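You operate a simulated robot arm through the tools that you are given. There is no shell and no other tool.

The job below is to be done with a simulated robot arm. You get a single attempt, and the scene is never put back.

## Task
Torque the three cradle bolts to the click, bolt 2 first.
Fine: use the yellow wrench and put it back on its peg.

The check looks at the end state, three seconds after you hand in, the way a careful person would. Anything else that was tipped, shoved, dropped, spilled or broken makes it a failure.

## Robot
A 7-joint arm with a two-finger parallel gripper, fixed in place. Base frame: the origin is at the foot of the arm, x ahead of it, y to its left, z up. Lengths are in mm, angles in degrees, forces in N, time in s.
With the tool pointing down near the work surface it reaches from about 260 to 680 mm from the base axis. Its first joint turns from -66.0 to 66.0 degrees. Payload 1.57 kg.
Tool frame: the origin (TCP) lies between the finger pads and is the grasp point; the fingertips stand 30 mm ahead of it; z points along the fingers, y is the line along which they close. Largest opening 110 mm; finger width 24, thickness 12; the body of the gripper, 48 by 112 mm, starts 78 mm behind the TCP.
Orientation is that of the tool frame in the base frame, as a unit quaternion [w, x, y, z]. With the fingers straight down and closing along the base's y, the tool's x points along the base's -x, its y along +y and its z along -z.

## Interface
- The arm moves only by the tool drive_tool. Its argument "series" is a list of rows, each an object of numbers (a shift or turn left out is 0, a gripper value left out holds the last): "dx", "dy", "dz": the shift along the base's x, y, z in units of 20 mm (1.0 is 20 mm); "rx", "ry", "rz": the turn, a rotation vector about the base's x, y, z in units of 8 degrees (1.0 is 8 degrees); "hand": the opening, from 0 (shut) to 1 (fully open). In form: [{"dx": .., "dy": .., "dz": .., "rx": .., "ry": .., "rz": .., "hand": ..}, ...]. A call has 1 to 20 rows; each row shifts and turns the commanded pose from where the row before left it. A call with a number of a shift or a turn outside -1 to 1 is refused whole. Each row takes 0.2 s and may step no farther than 50 mm and 8.6 degrees from the row before; otherwise, or with a gripper value out of range, the whole call is refused. Where a pose cannot be reached the arm comes as near as it can. A force on the tool above 40 N (or 10 N above the force at the start of the call, whichever is more), or a blocked arm, ends the call early, and 0.2 s more pass. Each finger travels about 108 mm/s and halts on what it meets, pressing with about 25 N; the grip force reading is that of the motor and also rises with nothing between the fingers. The clock runs only during rows and for 0.2 s after the last one: add rows that do not move to give the fingers time. The reply holds the time, the measured pose of the TCP, the force on the tool along the base axes, the opening and the grip force, in the units named above and with some noise, with the torque about the TCP (base axes, N m) and any sound that the robot's microphone picked up, and new pictures: "views" is both (left out), scene, wrist or none.
- Cameras (640 x 400 px; columns grow to the right, rows downward): "scene" is fixed at [154.3, -396.5, 1380.6]; the picture's right is [0.84, -0.55, 0.00], its down [-0.42, -0.64, -0.64] and it looks along [0.35, 0.54, -0.77] (base axes); focal length 376 px, centre (320, 200). "wrist" rides on the gripper at [70, 16, -141] in the tool frame; the picture's right is [-0.23, 0.97, 0.00], its down [-0.85, -0.20, -0.48] and it looks along [-0.47, -0.11, 0.88] (tool axes); focal length 222 px, centre (320, 200). There is no depth. A picture from a camera that has moved, and an enlarged one, comes with that camera's place and axes in the base frame and with its lens.
- close_up(camera, box): a new picture of the part [left, top, right, bottom] of that camera's present view, enlarged. The clock stands still meanwhile.
- finish_job(): hands the job in; it is judged then, once.

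Nothing tells you positions but the pictures and the camera data. Unless the task says otherwise, let go and move clear before handing in.

The tools are called after "Request:" as a command line: name --argument value ..., lists and objects as JSON in quotes. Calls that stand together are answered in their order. drive_tool: Moves the arm, as the interface text tells. Its arguments: {"type":"object","properties":{"series":{"type":"array"},"views":{"type":"string","enum":["both","scene","wrist","none"]}},"required":["series"]} The other tools are called the same way: close_up (camera, box) takes an enlarged picture of a part of a camera's view; finish_job () hands the job in.

At the start:

```text
time_s: 0.0
position: [390.0, -90.7, 959.9]
orientation: [0.0, 0.0, 1.0, 0.0]
contact_force: [-0.1, -0.8, -0.5]
torque: [0.0, 0.01, 0.06]
width: 109.9
grip_force: 0.1
```

scene: 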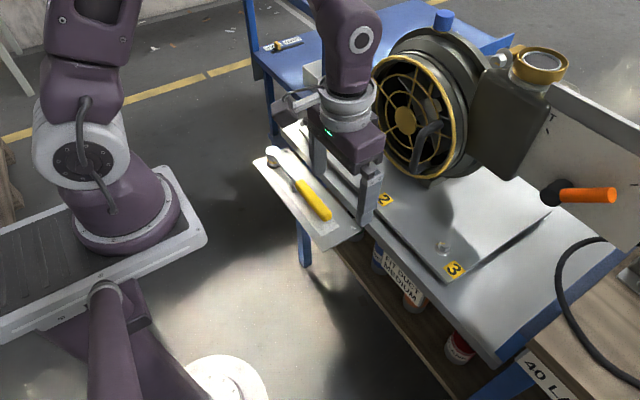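
wrist: 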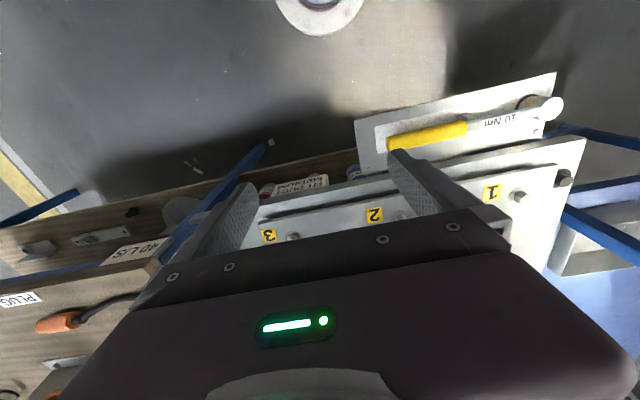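

I see a bench with a cradle plate carrying bolts tagged 1, 2 and 3, and a yellow-handled wrench lying on or hanging at a tray/board next to it. I'll look closer at the wrench, peg and bolts before moving.

Request:
close_up --camera "scene" --box '[240, 80, 400, 260]'

Request:
close_up --camera "scene" --box '[360, 160, 520, 300]'

Request:
close_up --camera "wrist" --box '[340, 60, 600, 240]'

Request:
close_up --camera "wrist" --box '[220, 140, 420, 265]'

```text
2.22 times, centred on (320, 170) of scene
camera zoom: at [154.3, -396.5, 1380.6], right [0.84, -0.55, 0.0], down [-0.42, -0.64, -0.64], along [0.35, 0.54, -0.77], focal length 835 px, centre (320, 267)
```

zoom: 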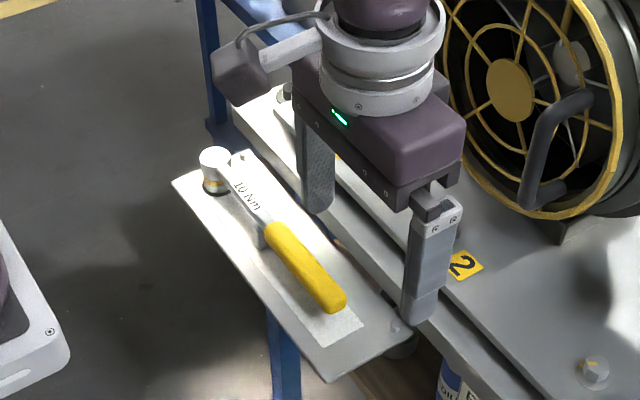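

```text
2.86 times, centred on (440, 230) of scene
camera zoom: at [154.3, -396.5, 1380.6], right [0.84, -0.55, 0.0], down [-0.42, -0.64, -0.64], along [0.35, 0.54, -0.77], focal length 1073 px, centre (-23, 114)
```

zoom: 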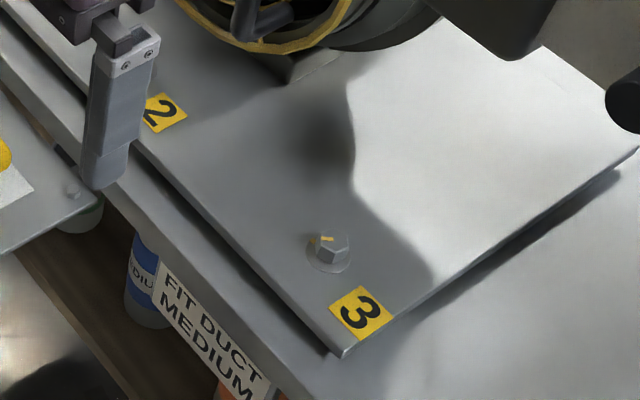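

```text
2.22 times, centred on (470, 150) of wrist
camera zoom: at [322.0, -73.5, 1101.4], right [0.23, 0.97, 0.0], down [0.85, -0.2, 0.48], along [0.47, -0.11, -0.88], focal length 494 px, centre (-13, 311)
```

zoom: 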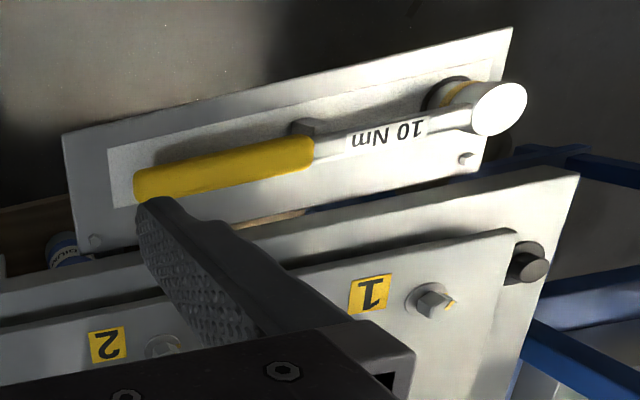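

```text
3.20 times, centred on (320, 202) of wrist
camera zoom: at [322.0, -73.5, 1101.4], right [0.23, 0.97, 0.0], down [0.85, -0.2, 0.48], along [0.47, -0.11, -0.88], focal length 711 px, centre (320, 192)
```

zoom: 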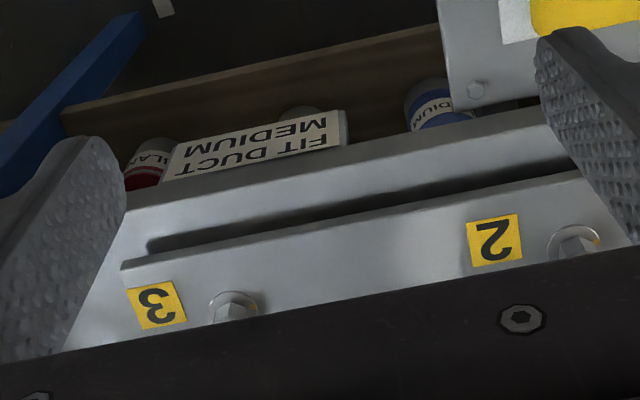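

The bolts appear to lie along y near x≈580, z≈745 (bolt 3 at y≈-190, bolt 2 at y≈20, bolt 1 at y≈235), and the wrench lies roughly along y at x≈435 on a side plate. I'll move the arm sideways at height for a better view of the wrench and its peg.

Request:
drive_tool --series '[{"dy": 1, "dx": -0.3}, {"dy": 1, "dx": -0.3}, {"dy": 1, "dx": -0.3}, {"dy": 1, "dx": -0.3}, {"dy": 1, "dx": -0.3}, {"dy": 1, "dx": -0.3}, {"dy": 1, "dx": -0.2}, {"dy": 1}]' --views "both"

```text
time_s: 1.8
position: [350.6, 69.4, 960.8]
orientation: [0.0, 0.0, 1.0, 0.0]
contact_force: [0.4, -0.5, -0.7]
torque: [0.04, 0.01, 0.0]
width: 109.9
grip_force: 0.0
camera wrist: at [281.7, 86.0, 1101.4], right [0.23, 0.97, 0.0], down [0.85, -0.2, 0.48], along [0.47, -0.11, -0.88], focal length 222 px, centre (320, 200)
```

scene: 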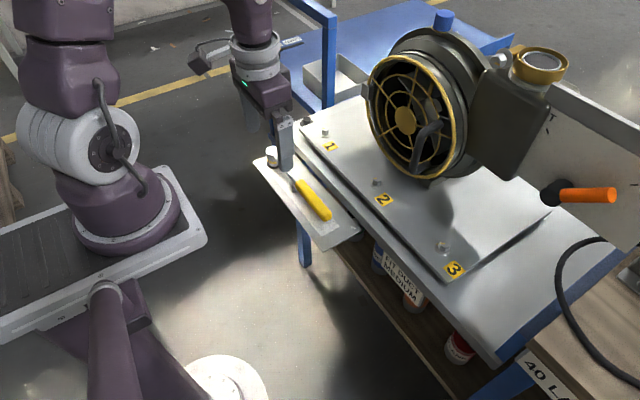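
wrist: 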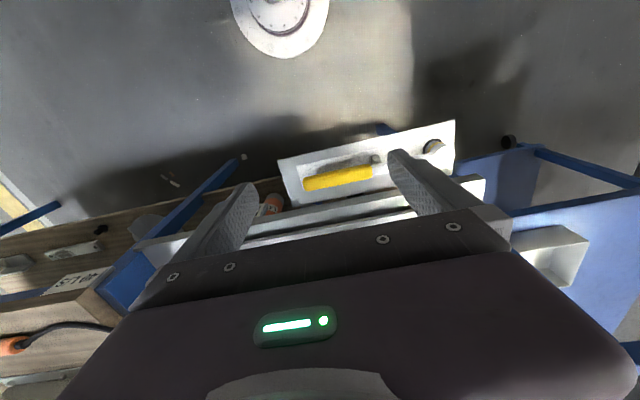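

Request:
close_up --camera "scene" --box '[290, 110, 490, 290]'

Request:
close_up --camera "wrist" --box '[270, 100, 490, 240]'

Request:
close_up --camera "scene" --box '[245, 100, 365, 260]'

Request:
close_up --camera "scene" --box '[340, 0, 640, 240]'

```text
2.22 times, centred on (390, 200) of scene
camera zoom: at [154.3, -396.5, 1380.6], right [0.84, -0.55, 0.0], down [-0.42, -0.64, -0.64], along [0.35, 0.54, -0.77], focal length 835 px, centre (164, 200)
```

zoom: 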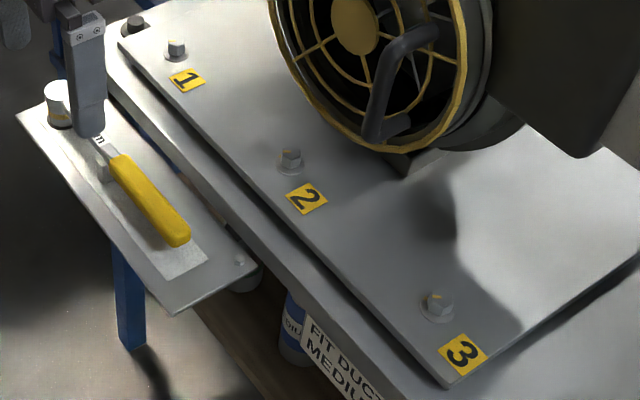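

```text
2.86 times, centred on (380, 170) of wrist
camera zoom: at [281.7, 86.0, 1101.4], right [0.23, 0.97, 0.0], down [0.85, -0.2, 0.48], along [0.47, -0.11, -0.88], focal length 635 px, centre (149, 286)
```

zoom: 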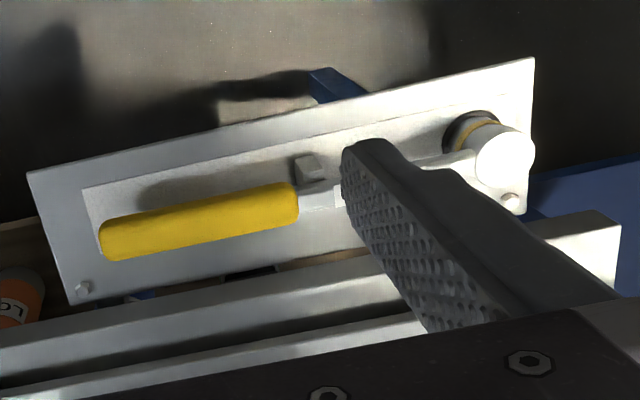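

```text
2.50 times, centred on (305, 180) of scene
camera zoom: at [154.3, -396.5, 1380.6], right [0.84, -0.55, 0.0], down [-0.42, -0.64, -0.64], along [0.35, 0.54, -0.77], focal length 939 px, centre (358, 250)
```

zoom: 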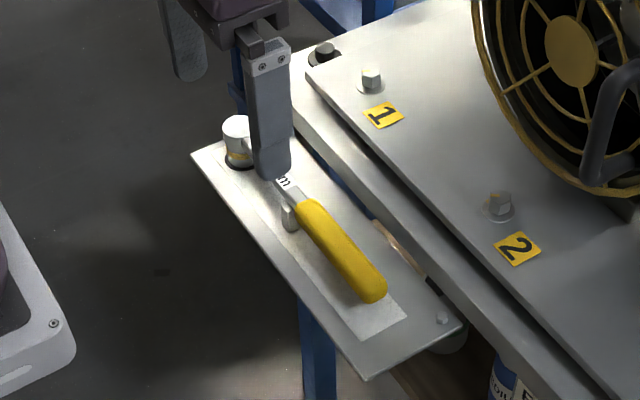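

```text
1.67 times, centred on (490, 120) of scene
camera zoom: at [154.3, -396.5, 1380.6], right [0.84, -0.55, 0.0], down [-0.42, -0.64, -0.64], along [0.35, 0.54, -0.77], focal length 626 px, centre (37, 333)
```

zoom: 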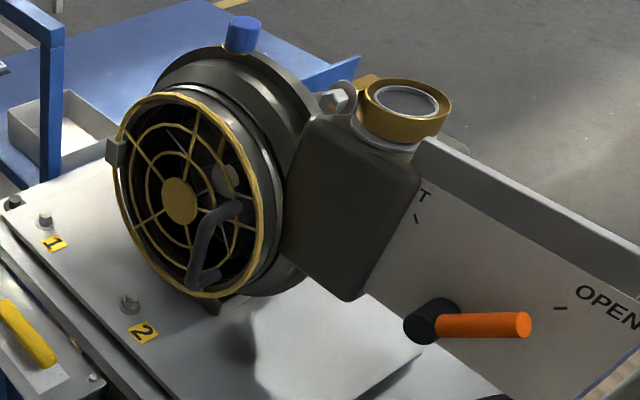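

The wrench lies at about x≈440 with its head near y≈263 and handle end near y≈20, at z≈720; its socket seems to sit over a peg with a small rest block at the neck. I'll lower a bit over it to measure it better.

Request:
drive_tool --series '[{"dy": 0.9, "dx": 1, "dz": -1}, {"dy": 0.9, "dx": 1, "dz": -1}, {"dy": 0.9, "dx": 1, "dz": -1}, {"dy": 0.8, "dx": 1, "dz": -1}, {"dz": -1}]' --views "both"

```text
time_s: 3.0
position: [431.2, 139.4, 860.0]
orientation: [0.0, 0.001, 1.0, 0.0]
contact_force: [-0.4, 0.2, 1.1]
torque: [-0.02, -0.02, 0.01]
width: 110.2
grip_force: 0.1
camera wrist: at [362.0, 156.4, 1001.4], right [0.23, 0.97, 0.0], down [0.85, -0.2, 0.48], along [0.47, -0.11, -0.88], focal length 222 px, centre (320, 200)
```

scene: 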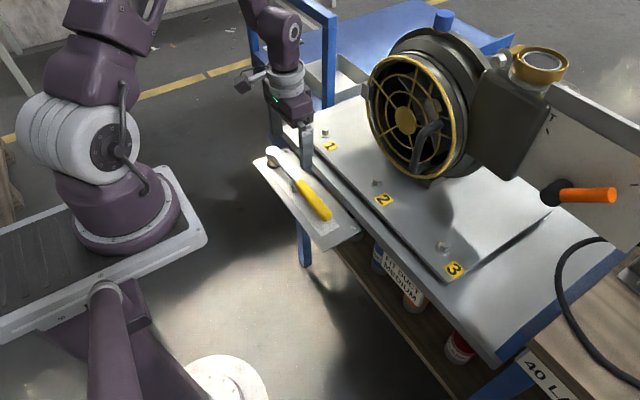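
wrist: 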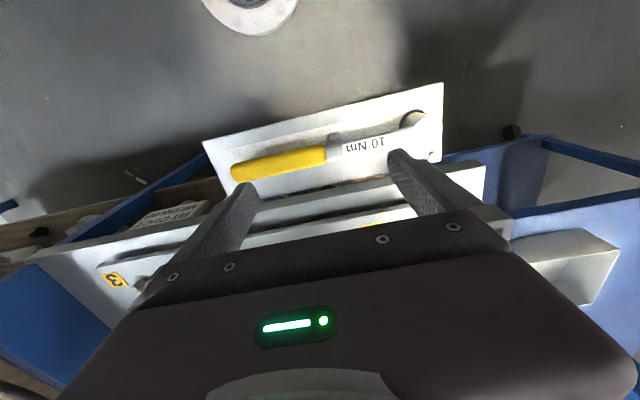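

Request:
close_up --camera "wrist" --box '[200, 70, 460, 210]'

Request:
close_up --camera "scene" --box '[250, 135, 350, 235]'

Request:
close_up --camera "scene" --box '[255, 135, 325, 195]'

Request:
close_up --camera "wrist" --box '[350, 80, 450, 170]'

```text
2.46 times, centred on (330, 140) of wrist
camera zoom: at [362.0, 156.4, 1001.4], right [0.23, 0.97, 0.0], down [0.85, -0.2, 0.48], along [0.47, -0.11, -0.88], focal length 547 px, centre (295, 348)
```

zoom: 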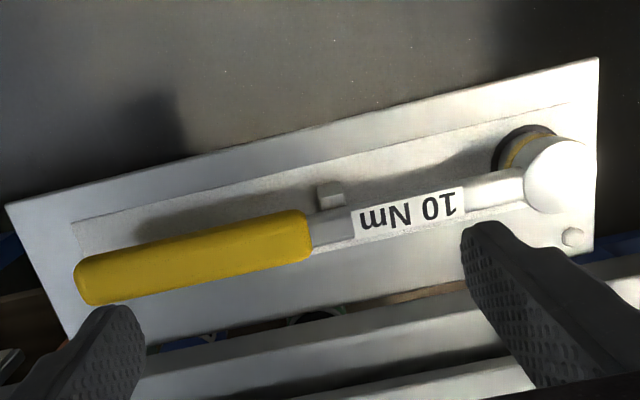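

```text
4.00 times, centred on (300, 185) of scene
camera zoom: at [154.3, -396.5, 1380.6], right [0.84, -0.55, 0.0], down [-0.42, -0.64, -0.64], along [0.35, 0.54, -0.77], focal length 1502 px, centre (400, 260)
```

zoom: 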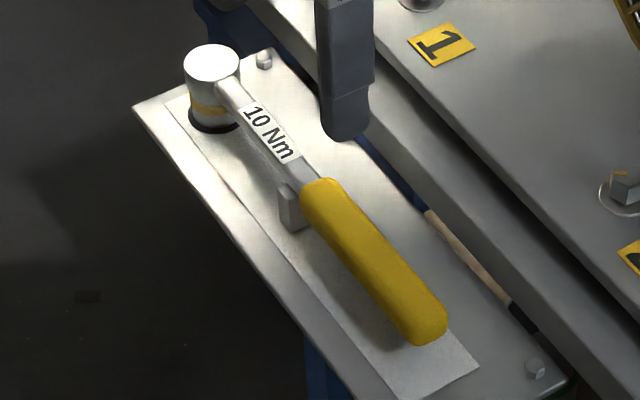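

```text
6.67 times, centred on (290, 165) of scene
camera zoom: at [154.3, -396.5, 1380.6], right [0.84, -0.55, 0.0], down [-0.42, -0.64, -0.64], along [0.35, 0.54, -0.77], focal length 2504 px, centre (520, 433)
```

zoom: 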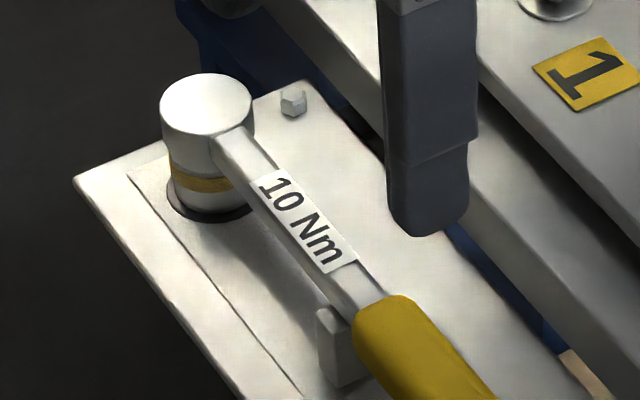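

```text
4.44 times, centred on (400, 125) of wrist
camera zoom: at [362.0, 156.4, 1001.4], right [0.23, 0.97, 0.0], down [0.85, -0.2, 0.48], along [0.47, -0.11, -0.88], focal length 987 px, centre (-36, 533)
```

zoom: 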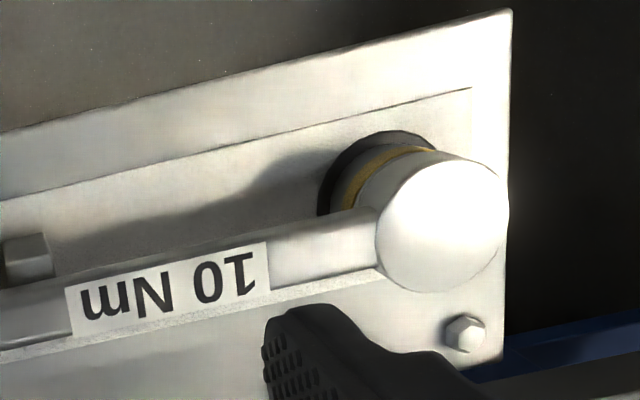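

The wrench head is a vertical cylinder seated in a black ring on the board, and the shaft is held up by a small rest. Before grasping, I'll zoom on the bolts and on the fingertip to calibrate measurements.

Request:
close_up --camera "scene" --box '[360, 170, 400, 210]'

Request:
close_up --camera "scene" --box '[425, 230, 475, 280]'

Request:
close_up --camera "scene" --box '[305, 115, 345, 155]'

Request:
close_up --camera "scene" --box '[290, 130, 330, 170]'

```text
10.00 times, centred on (380, 190) of scene
camera zoom: at [154.3, -396.5, 1380.6], right [0.84, -0.55, 0.0], down [-0.42, -0.64, -0.64], along [0.35, 0.54, -0.77], focal length 3756 px, centre (-280, 300)
```

zoom: 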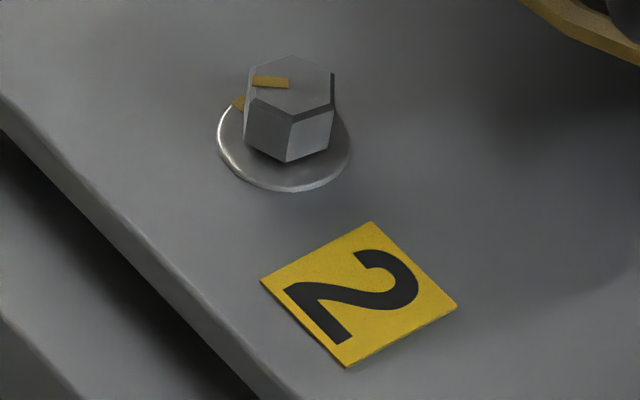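

```text
8.00 times, centred on (450, 255) of scene
camera zoom: at [154.3, -396.5, 1380.6], right [0.84, -0.55, 0.0], down [-0.42, -0.64, -0.64], along [0.35, 0.54, -0.77], focal length 3005 px, centre (-720, -240)
```

zoom: 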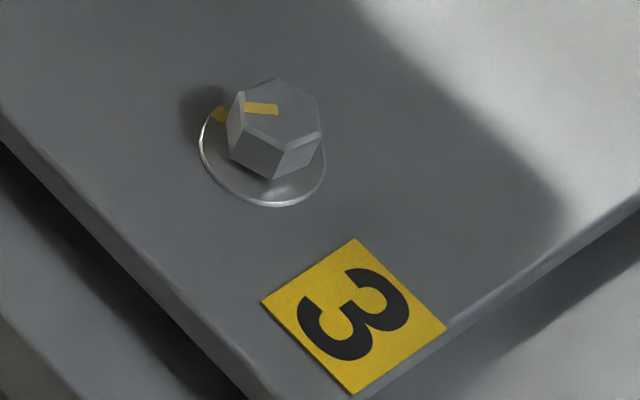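

```text
10.00 times, centred on (325, 135) of scene
camera zoom: at [154.3, -396.5, 1380.6], right [0.84, -0.55, 0.0], down [-0.42, -0.64, -0.64], along [0.35, 0.54, -0.77], focal length 3756 px, centre (270, 850)
```

zoom: 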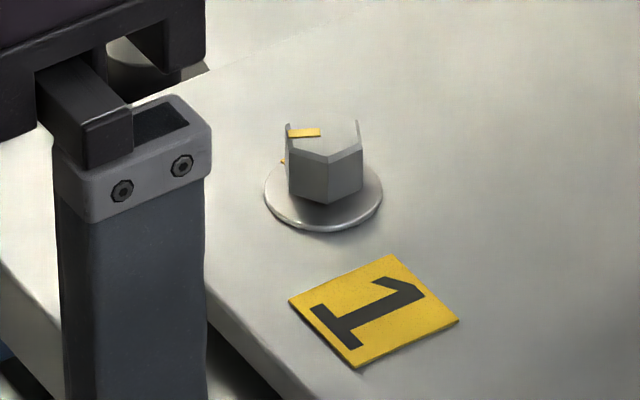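

```text
10.00 times, centred on (310, 150) of scene
camera zoom: at [154.3, -396.5, 1380.6], right [0.84, -0.55, 0.0], down [-0.42, -0.64, -0.64], along [0.35, 0.54, -0.77], focal length 3756 px, centre (420, 700)
```

zoom: 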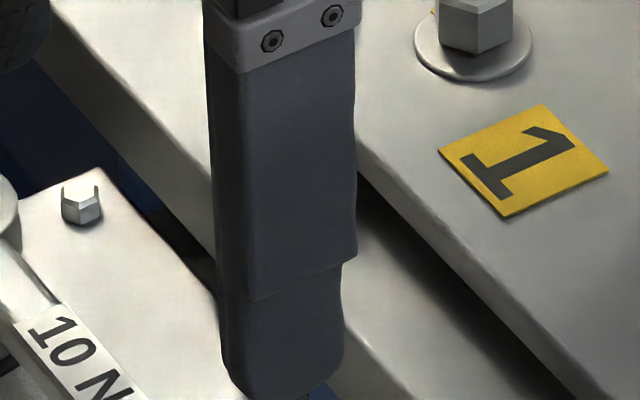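

The zooms are sharp, so I'll measure the wrench head and the bolts with the wrist camera from matching offsets. First I go over the wrench head.

Request:
drive_tool --series '[{"dy": 1, "dx": -0.1, "dz": -0.2}, {"dy": 1, "dx": -0.1, "dz": -0.2}, {"dy": 1, "dx": -0.1, "dz": -0.2}, {"dy": 1, "dx": -0.1, "dz": -0.2}, {"dy": 1, "dx": -0.1, "dz": -0.2}, {"dy": 1, "dx": -0.15, "dz": -0.15}, {}]' --views "wrist"

Request:
close_up --camera "wrist" --box '[270, 120, 390, 200]'

```text
time_s: 4.6
position: [418.5, 259.7, 836.2]
orientation: [0.0, 0.0, 1.0, 0.0]
contact_force: [0.3, -0.3, 0.4]
torque: [-0.02, -0.02, -0.03]
width: 110.2
grip_force: 0.0
camera wrist: at [348.9, 276.7, 977.9], right [0.23, 0.97, 0.0], down [0.85, -0.2, 0.48], along [0.47, -0.11, -0.88], focal length 222 px, centre (320, 200)
```

wrist: 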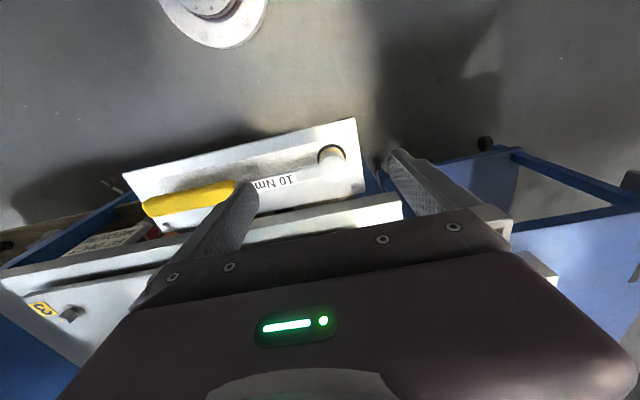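

```text
5.00 times, centred on (330, 160) of wrist
camera zoom: at [348.9, 276.7, 977.9], right [0.23, 0.97, 0.0], down [0.85, -0.2, 0.48], along [0.47, -0.11, -0.88], focal length 1111 px, centre (270, 400)
```

zoom: 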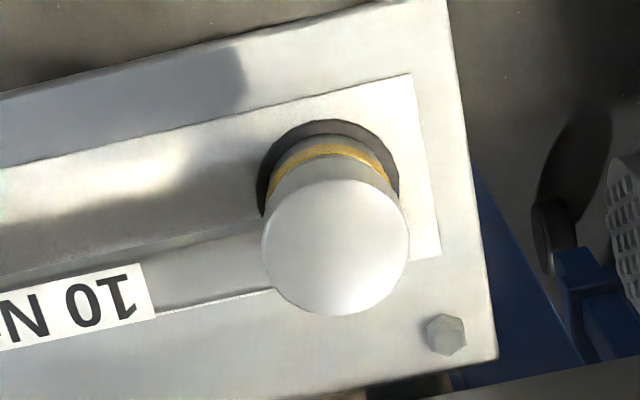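

Request:
drive_tool --series '[{"dx": -1}, {"dx": -1}, {"dx": -0.5}, {}]' --views "none"

Request:
close_up --camera "wrist" --box '[270, 130, 390, 210]'

Request:
drive_tool --series '[{"dx": 1}, {"dx": 1}, {"dx": 1}, {"dx": 1}, {"dx": 1}, {"dx": 0.5}, {}]' --views "none"

Request:
close_up --camera "wrist" --box '[270, 80, 390, 160]'

```text
time_s: 5.6
position: [368.8, 258.8, 838.7]
orientation: [-0.001, 0.001, 1.0, 0.001]
contact_force: [-0.4, -0.5, 0.6]
torque: [-0.02, -0.03, 0.01]
width: 110.2
grip_force: 0.1
```

```text
5.00 times, centred on (330, 170) of wrist
camera zoom: at [299.2, 275.9, 978.7], right [0.23, 0.97, 0.0], down [0.85, -0.2, 0.48], along [0.47, -0.11, -0.88], focal length 1111 px, centre (270, 350)
```

zoom: 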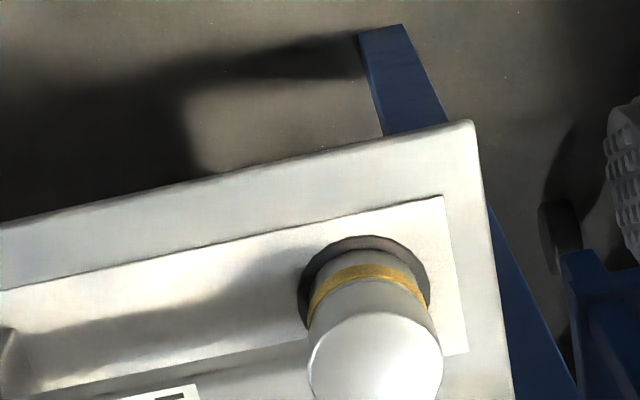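

```text
time_s: 7.2
position: [478.7, 260.2, 837.8]
orientation: [0.0, 0.001, 1.0, 0.0]
contact_force: [0.4, 0.0, 0.4]
torque: [0.01, 0.03, -0.05]
width: 109.9
grip_force: 0.1
```

```text
5.00 times, centred on (330, 120) of wrist
camera zoom: at [409.5, 276.4, 978.1], right [0.23, 0.97, 0.0], down [0.85, -0.2, 0.48], along [0.47, -0.11, -0.88], focal length 1111 px, centre (270, 600)
```

zoom: 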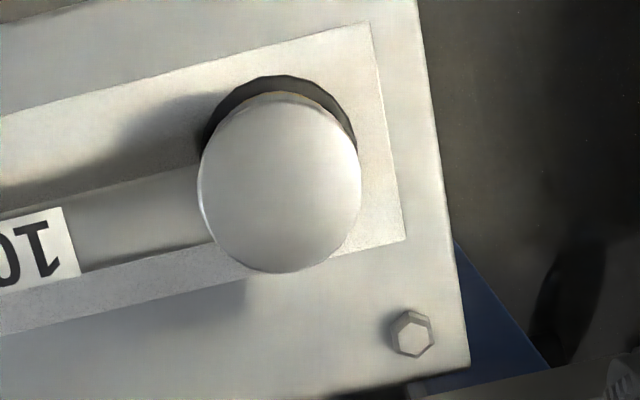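

Head-top centre measures about (444, 270, 732). Now I'll view the bolts the same way, starting with bolt 1.

Request:
drive_tool --series '[{"dx": 0.75, "dz": 0.6, "dy": -0.25}, {"dx": 1, "dz": 0.55, "dy": -0.35}, {"dx": 1, "dy": -0.35}, {"dx": 1, "dy": -0.35}, {}]' --views "both"

Request:
close_up --camera "wrist" --box '[270, 120, 390, 200]'

```text
time_s: 8.4
position: [553.8, 232.9, 859.7]
orientation: [0.0, 0.001, 1.0, 0.0]
contact_force: [0.3, 0.4, -0.1]
torque: [0.0, 0.0, 0.0]
width: 110.0
grip_force: 0.0
camera wrist: at [484.4, 250.6, 1000.6], right [0.23, 0.97, 0.0], down [0.85, -0.2, 0.48], along [0.47, -0.11, -0.88], focal length 222 px, centre (320, 200)
```

scene: 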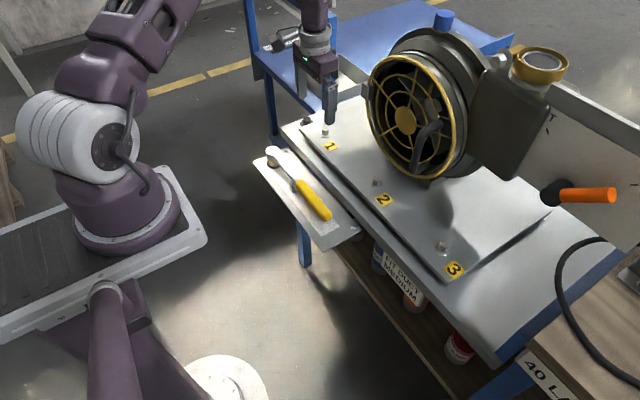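
wrist: 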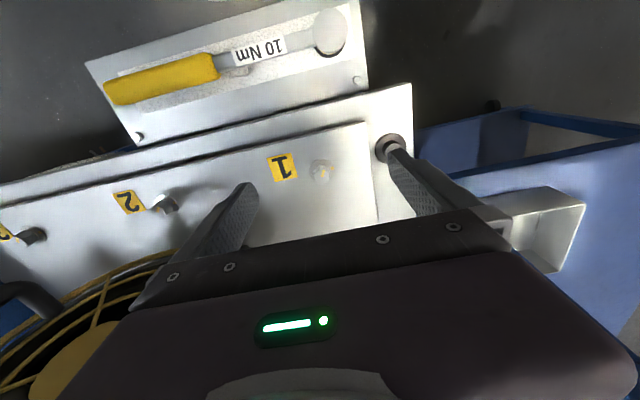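

```text
5.00 times, centred on (330, 160) of wrist
camera zoom: at [484.4, 250.6, 1000.6], right [0.23, 0.97, 0.0], down [0.85, -0.2, 0.48], along [0.47, -0.11, -0.88], focal length 1111 px, centre (270, 400)
```

zoom: 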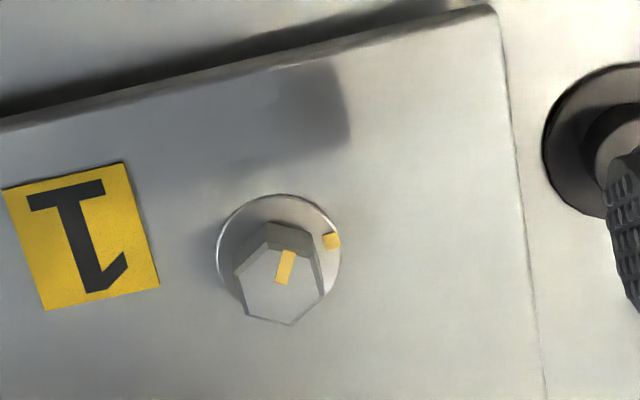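

Request:
close_up --camera "wrist" --box '[110, 150, 230, 230]'

Request:
drive_tool --series '[{"dx": 1}, {"dx": 0.5}, {}]' --views "wrist"

Request:
close_up --camera "wrist" --box '[270, 100, 390, 180]'

Request:
close_up --camera "wrist" --box '[110, 130, 230, 210]'

```text
5.00 times, centred on (170, 190) of wrist
camera zoom: at [484.4, 250.6, 1000.6], right [0.23, 0.97, 0.0], down [0.85, -0.2, 0.48], along [0.47, -0.11, -0.88], focal length 1111 px, centre (1070, 250)
```

zoom: 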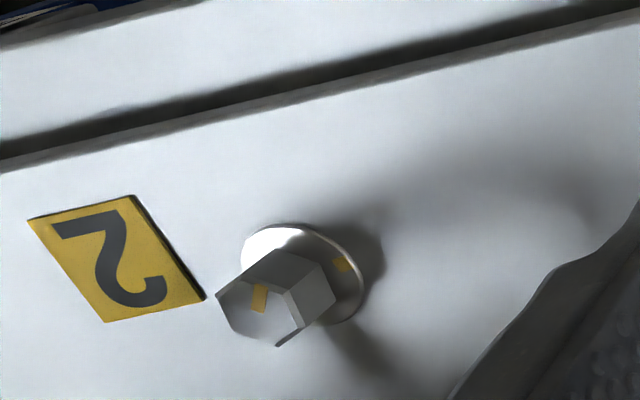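

```text
time_s: 9.2
position: [583.1, 233.5, 859.9]
orientation: [0.0, 0.0, 1.0, 0.0]
contact_force: [0.4, 0.1, 0.4]
torque: [-0.01, -0.02, 0.04]
width: 109.9
grip_force: 0.0
camera wrist: at [514.9, 250.6, 1001.3], right [0.23, 0.97, 0.0], down [0.85, -0.2, 0.48], along [0.47, -0.11, -0.88], focal length 222 px, centre (320, 200)
```

wrist: 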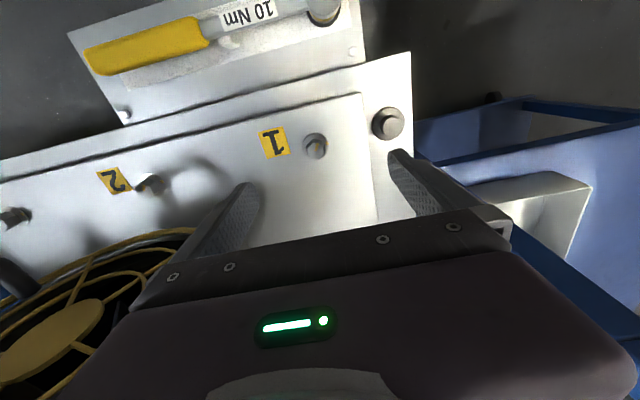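

```text
5.00 times, centred on (330, 140) of wrist
camera zoom: at [514.9, 250.6, 1001.3], right [0.23, 0.97, 0.0], down [0.85, -0.2, 0.48], along [0.47, -0.11, -0.88], focal length 1111 px, centre (270, 500)
```

zoom: 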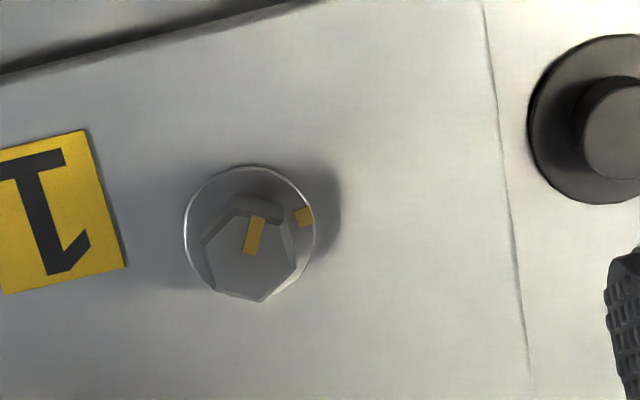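

```text
5.00 times, centred on (170, 170) of wrist
camera zoom: at [514.9, 250.6, 1001.3], right [0.23, 0.97, 0.0], down [0.85, -0.2, 0.48], along [0.47, -0.11, -0.88], focal length 1111 px, centre (1070, 350)
```

zoom: 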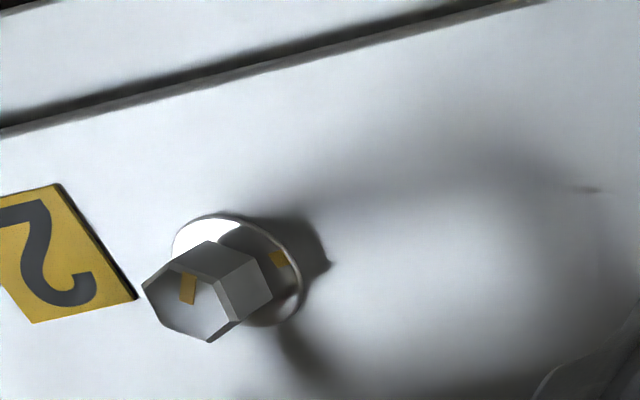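

Bolts come out at about (582, 231), (583, 22) and (584, -188) with heads topping near z≈761; the wrench head top is near (445, 269, 725) and the board near z≈677. Now I'll swing over the yellow handle and turn the gripper 90° so the fingers close across it.

Request:
drive_tool --series '[{"dx": -0.58, "dy": -0.767, "rz": 0.9375}, {"dx": -0.58, "dy": -0.767, "rz": 0.9375}, {"dx": -0.58, "dy": -0.767, "rz": 0.9375}, {"dx": -0.58, "dy": -0.767, "rz": 0.9375}, {"dx": -0.58, "dy": -0.767, "rz": 0.9375}, {"dx": -0.58, "dy": -0.767, "rz": 0.9375}, {"dx": -0.58, "dy": -0.767, "rz": 0.9375}, {"dx": -0.58, "dy": -0.767, "rz": 0.9375}, {"dx": -0.58, "dy": -0.767, "rz": 0.9375}, {"dx": -0.58, "dy": -0.767, "rz": 0.9375}, {"dx": -0.58, "dy": -0.767, "rz": 0.9375}, {"dx": -0.58, "dy": -0.767, "rz": 0.9375}, {}]' --views "both"

```text
time_s: 12.0
position: [443.2, 50.5, 859.9]
orientation: [-0.001, -0.707, 0.707, 0.001]
contact_force: [0.4, 0.1, 0.5]
torque: [0.0, 0.01, -0.04]
width: 110.0
grip_force: 0.1
camera wrist: at [428.4, -19.3, 1001.0], right [-0.97, 0.23, 0.0], down [0.2, 0.86, 0.48], along [0.11, 0.47, -0.88], focal length 222 px, centre (320, 200)
```

scene: 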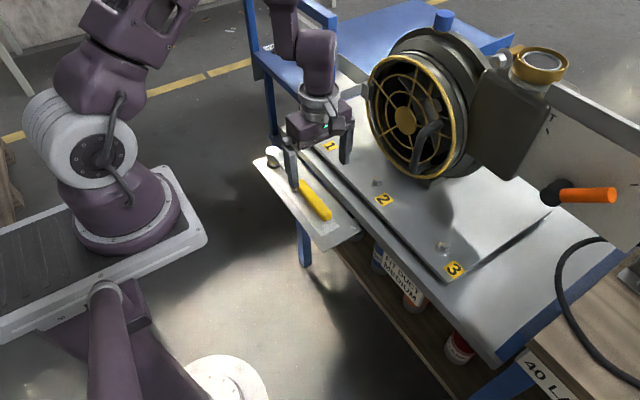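
wrist: 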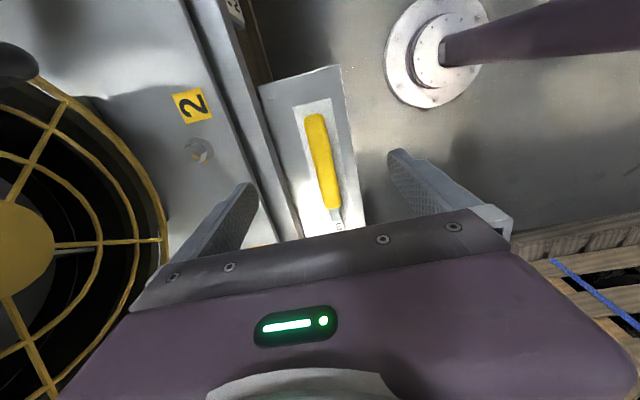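

Request:
close_up --camera "wrist" --box '[260, 100, 390, 240]'

Request:
close_up --camera "scene" --box '[255, 135, 355, 235]'

```text
2.86 times, centred on (325, 170) of wrist
camera zoom: at [428.4, -19.3, 1001.0], right [-0.97, 0.23, 0.0], down [0.2, 0.86, 0.48], along [0.11, 0.47, -0.88], focal length 635 px, centre (306, 286)
```

zoom: 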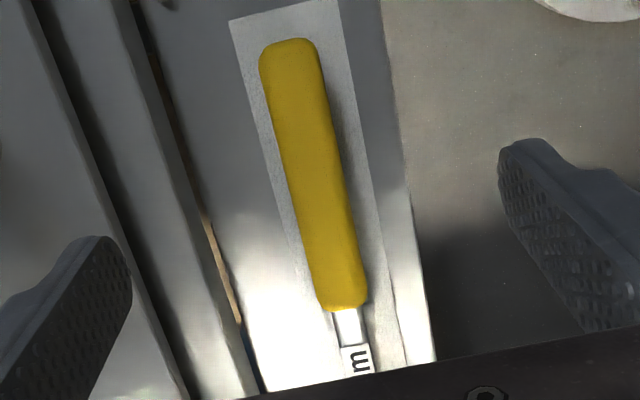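

```text
4.00 times, centred on (305, 185) of scene
camera zoom: at [154.3, -396.5, 1380.6], right [0.84, -0.55, 0.0], down [-0.42, -0.64, -0.64], along [0.35, 0.54, -0.77], focal length 1502 px, centre (380, 260)
```

zoom: 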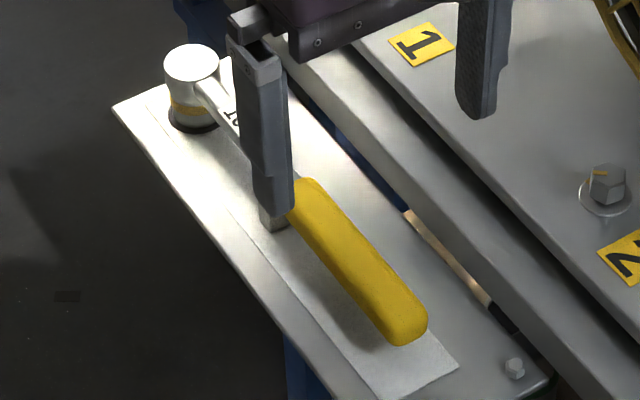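

The gripper is lined up over the handle near its outer end. I'll narrow the opening to about 60 mm to clear the bench edge and descend to z≈745 for a check.

Request:
drive_tool --series '[{"dx": 0.08, "hand": 0.55}, {"dz": -1}, {"dz": -1}, {"dz": -1}, {"dz": -1}, {"dz": -1}, {"dz": -0.75}, {}]' --views "both"

Request:
close_up --camera "scene" --box '[285, 155, 365, 235]'

Request:
close_up --camera "wrist" --box '[240, 100, 400, 220]'

```text
time_s: 13.8
position: [445.2, 50.4, 745.2]
orientation: [0.0, 0.707, -0.707, 0.0]
contact_force: [0.8, 0.7, -0.4]
torque: [0.09, 0.0, 0.02]
width: 60.5
grip_force: 0.0
camera wrist: at [430.2, -19.5, 886.1], right [-0.97, 0.23, 0.0], down [0.2, 0.85, 0.48], along [0.11, 0.47, -0.88], focal length 222 px, centre (320, 200)
```

scene: 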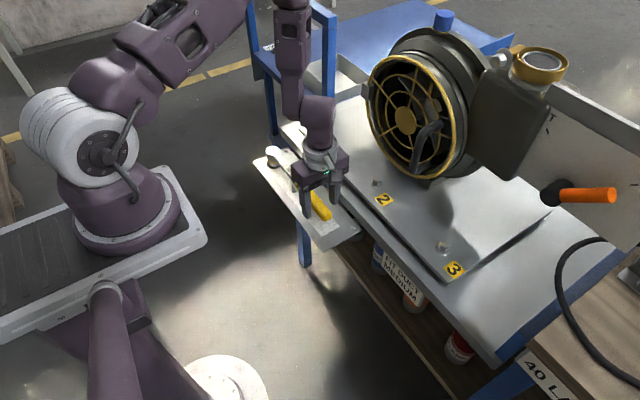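
wrist: 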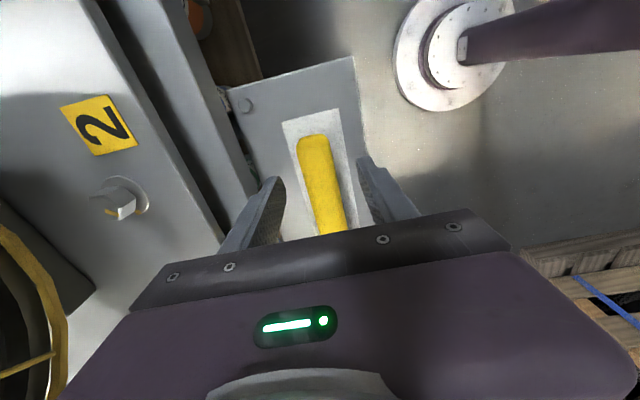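

```text
5.00 times, centred on (325, 195) of scene
camera zoom: at [154.3, -396.5, 1380.6], right [0.84, -0.55, 0.0], down [-0.42, -0.64, -0.64], along [0.35, 0.54, -0.77], focal length 1878 px, centre (295, 225)
```

zoom: 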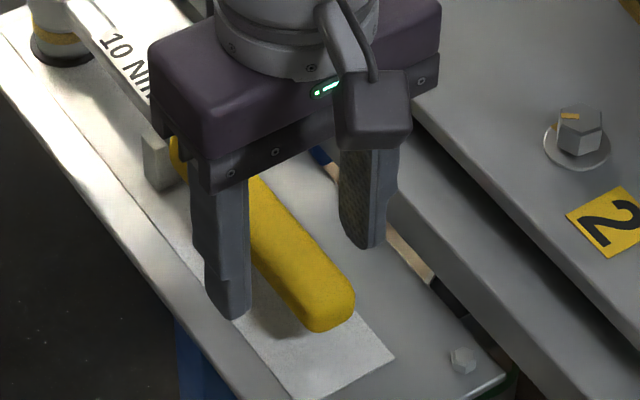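

```text
3.33 times, centred on (320, 160) of wrist
camera zoom: at [430.2, -19.5, 886.1], right [-0.97, 0.23, 0.0], down [0.2, 0.85, 0.48], along [0.11, 0.47, -0.88], focal length 740 px, centre (320, 333)
```

zoom: 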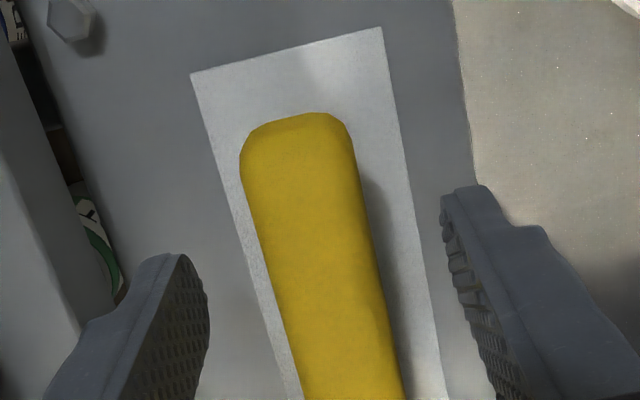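

The fingers straddle the handle evenly. I'll go down to z≈716 so the pads span the handle, staying clear of the board.

Request:
drive_tool --series '[{"dz": -0.5}, {"dz": -0.5}, {"dz": -0.45}, {}]' --views "both"

Request:
close_up --camera "scene" --box '[285, 165, 365, 245]'

```text
time_s: 14.8
position: [446.1, 50.1, 716.2]
orientation: [0.0, 0.707, -0.707, -0.001]
contact_force: [-0.3, 0.4, 0.5]
torque: [0.01, -0.03, -0.02]
width: 60.5
grip_force: 0.0
camera wrist: at [429.8, -19.2, 857.3], right [-0.97, 0.23, 0.0], down [0.2, 0.85, 0.48], along [0.11, 0.47, -0.88], focal length 222 px, centre (320, 200)
```

scene: 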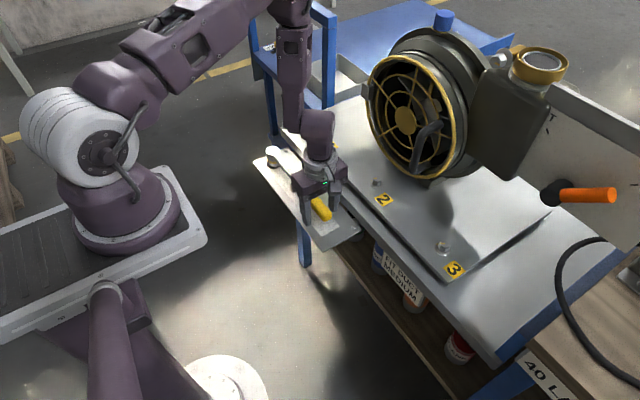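
wrist: 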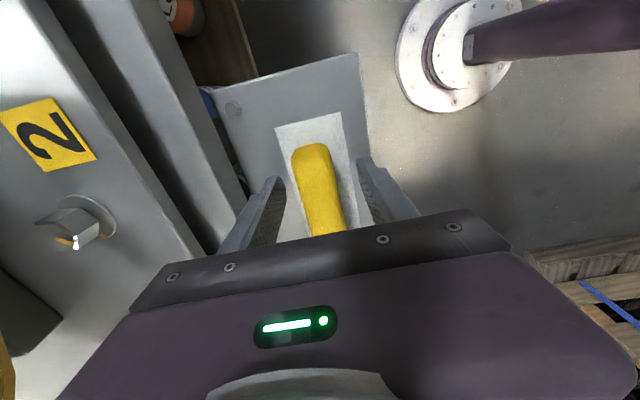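

```text
5.00 times, centred on (325, 205) of scene
camera zoom: at [154.3, -396.5, 1380.6], right [0.84, -0.55, 0.0], down [-0.42, -0.64, -0.64], along [0.35, 0.54, -0.77], focal length 1878 px, centre (295, 175)
```

zoom: 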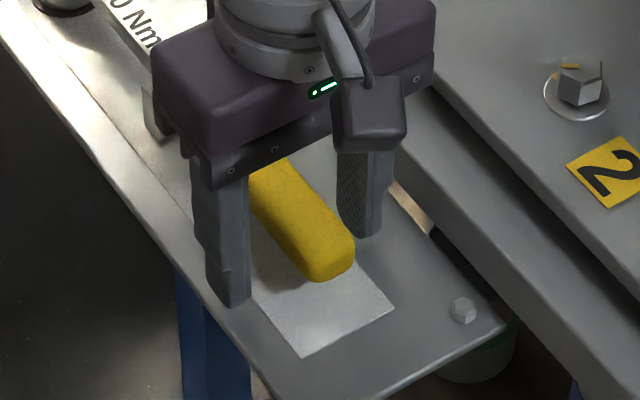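

No contact yet and the handle lies between the pads. Closing the gripper on it now.

Request:
drive_tool --series '[{"hand": 0.0}, {"hand": 0.0}, {"hand": 0.0}, {"hand": 0.0}]' --views "wrist"

Request:
close_up --camera "scene" --box '[255, 135, 355, 245]'

```text
time_s: 15.8
position: [445.8, 50.2, 716.4]
orientation: [0.0, 0.708, -0.706, 0.001]
contact_force: [-1.0, -0.3, -0.3]
torque: [-0.11, -0.01, 0.1]
width: 26.0
grip_force: 25.3
camera wrist: at [429.7, -19.2, 857.5], right [-0.97, 0.23, 0.0], down [0.2, 0.85, 0.48], along [0.11, 0.47, -0.88], focal length 222 px, centre (320, 200)
```

wrist: 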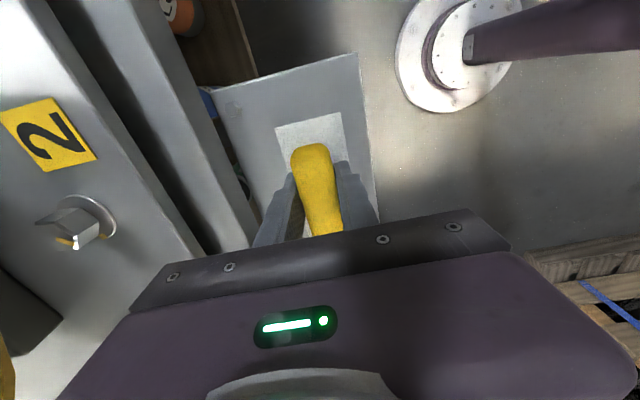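

```text
3.64 times, centred on (305, 190) of scene
camera zoom: at [154.3, -396.4, 1380.6], right [0.84, -0.55, 0.0], down [-0.42, -0.64, -0.64], along [0.35, 0.54, -0.77], focal length 1366 px, centre (374, 236)
```

zoom: 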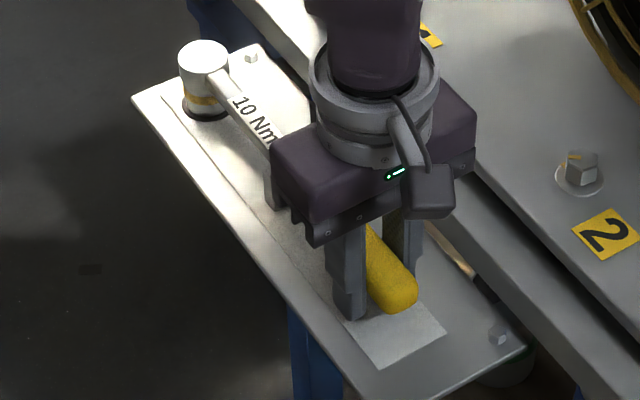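

The grip holds at 26 mm width. I'll test-lift by 10 mm and check whether the head comes up with the handle or droops.

Request:
drive_tool --series '[{"dz": 0.1}, {"dz": 0.2}, {"dz": 0.2}, {}, {}]' --views "none"

Request:
close_up --camera "scene" --box '[255, 135, 325, 195]'

Request:
close_up --camera "wrist" --box '[240, 120, 400, 240]'

```text
time_s: 17.0
position: [445.7, 49.8, 726.2]
orientation: [0.0, 0.707, -0.707, 0.0]
contact_force: [-0.1, 0.1, -3.1]
torque: [-0.3, 0.01, -0.01]
width: 25.9
grip_force: 25.1
```

```text
6.67 times, centred on (290, 165) of scene
camera zoom: at [154.3, -396.4, 1380.6], right [0.84, -0.55, 0.0], down [-0.42, -0.64, -0.64], along [0.35, 0.54, -0.77], focal length 2504 px, centre (520, 433)
```

zoom: 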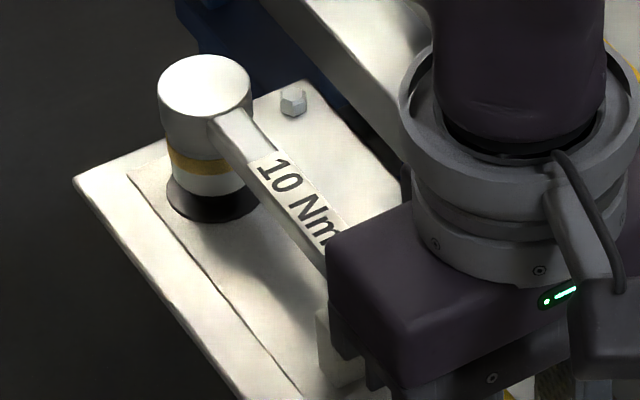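

```text
3.33 times, centred on (320, 180) of wrist
camera zoom: at [429.7, -19.2, 867.2], right [-0.97, 0.23, 0.0], down [0.2, 0.85, 0.48], along [0.11, 0.47, -0.88], focal length 740 px, centre (320, 267)
```

zoom: 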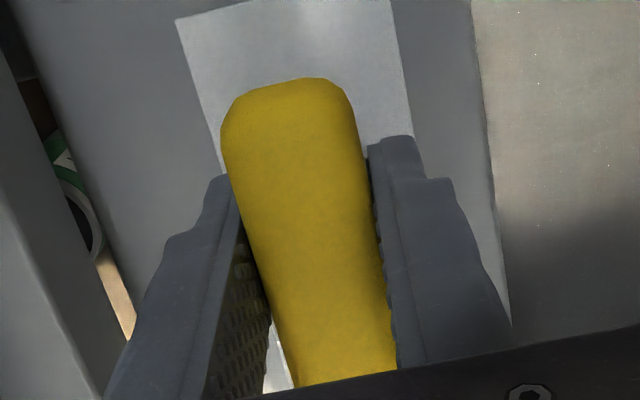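

The head rose together with the handle (about 0.3 kg, no droop). I'll lift further, straight up off the peg, and check the peg and the wrench.

Request:
drive_tool --series '[{"dz": 0.5}, {"dz": 0.75}, {"dz": 1}, {"dz": 1}, {"dz": 1}, {"dz": 0.75}, {}, {}]' --views "both"

Request:
close_up --camera "scene" --box '[250, 110, 350, 200]'

```text
time_s: 18.8
position: [446.2, 49.6, 826.7]
orientation: [0.0, -0.706, 0.708, 0.0]
contact_force: [-0.5, 0.5, -3.4]
torque: [-0.27, 0.01, -0.03]
width: 25.9
grip_force: 25.6
camera wrist: at [429.8, -19.3, 967.4], right [-0.97, 0.23, 0.0], down [0.2, 0.85, 0.48], along [0.11, 0.47, -0.88], focal length 222 px, centre (320, 200)
```

scene: 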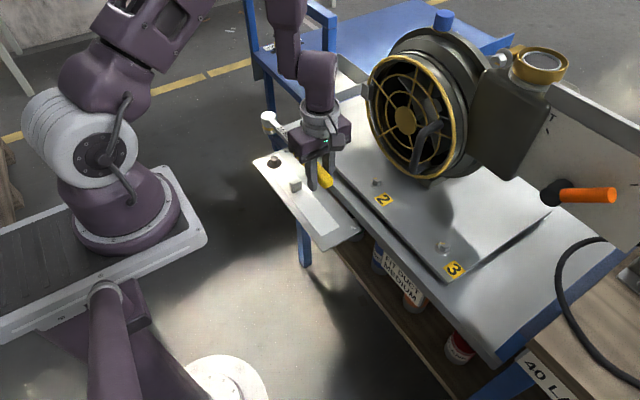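
wrist: 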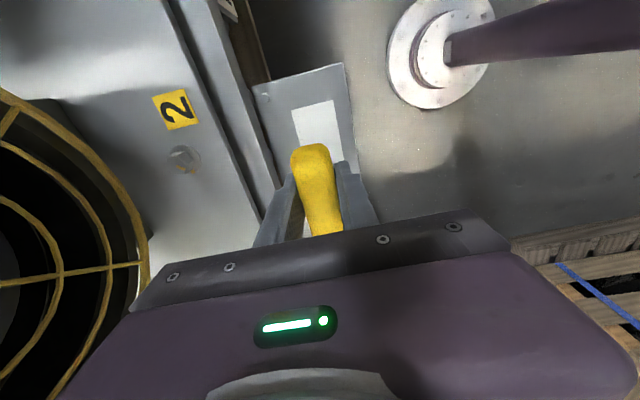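

```text
4.44 times, centred on (300, 155) of scene
camera zoom: at [154.3, -396.4, 1380.6], right [0.84, -0.55, 0.0], down [-0.42, -0.64, -0.64], along [0.35, 0.54, -0.77], focal length 1669 px, centre (409, 400)
```

zoom: 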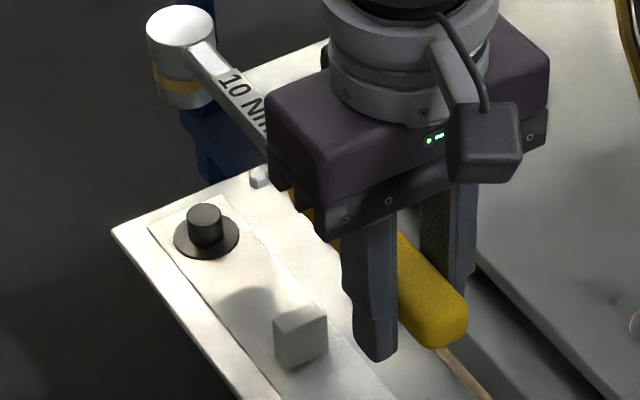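

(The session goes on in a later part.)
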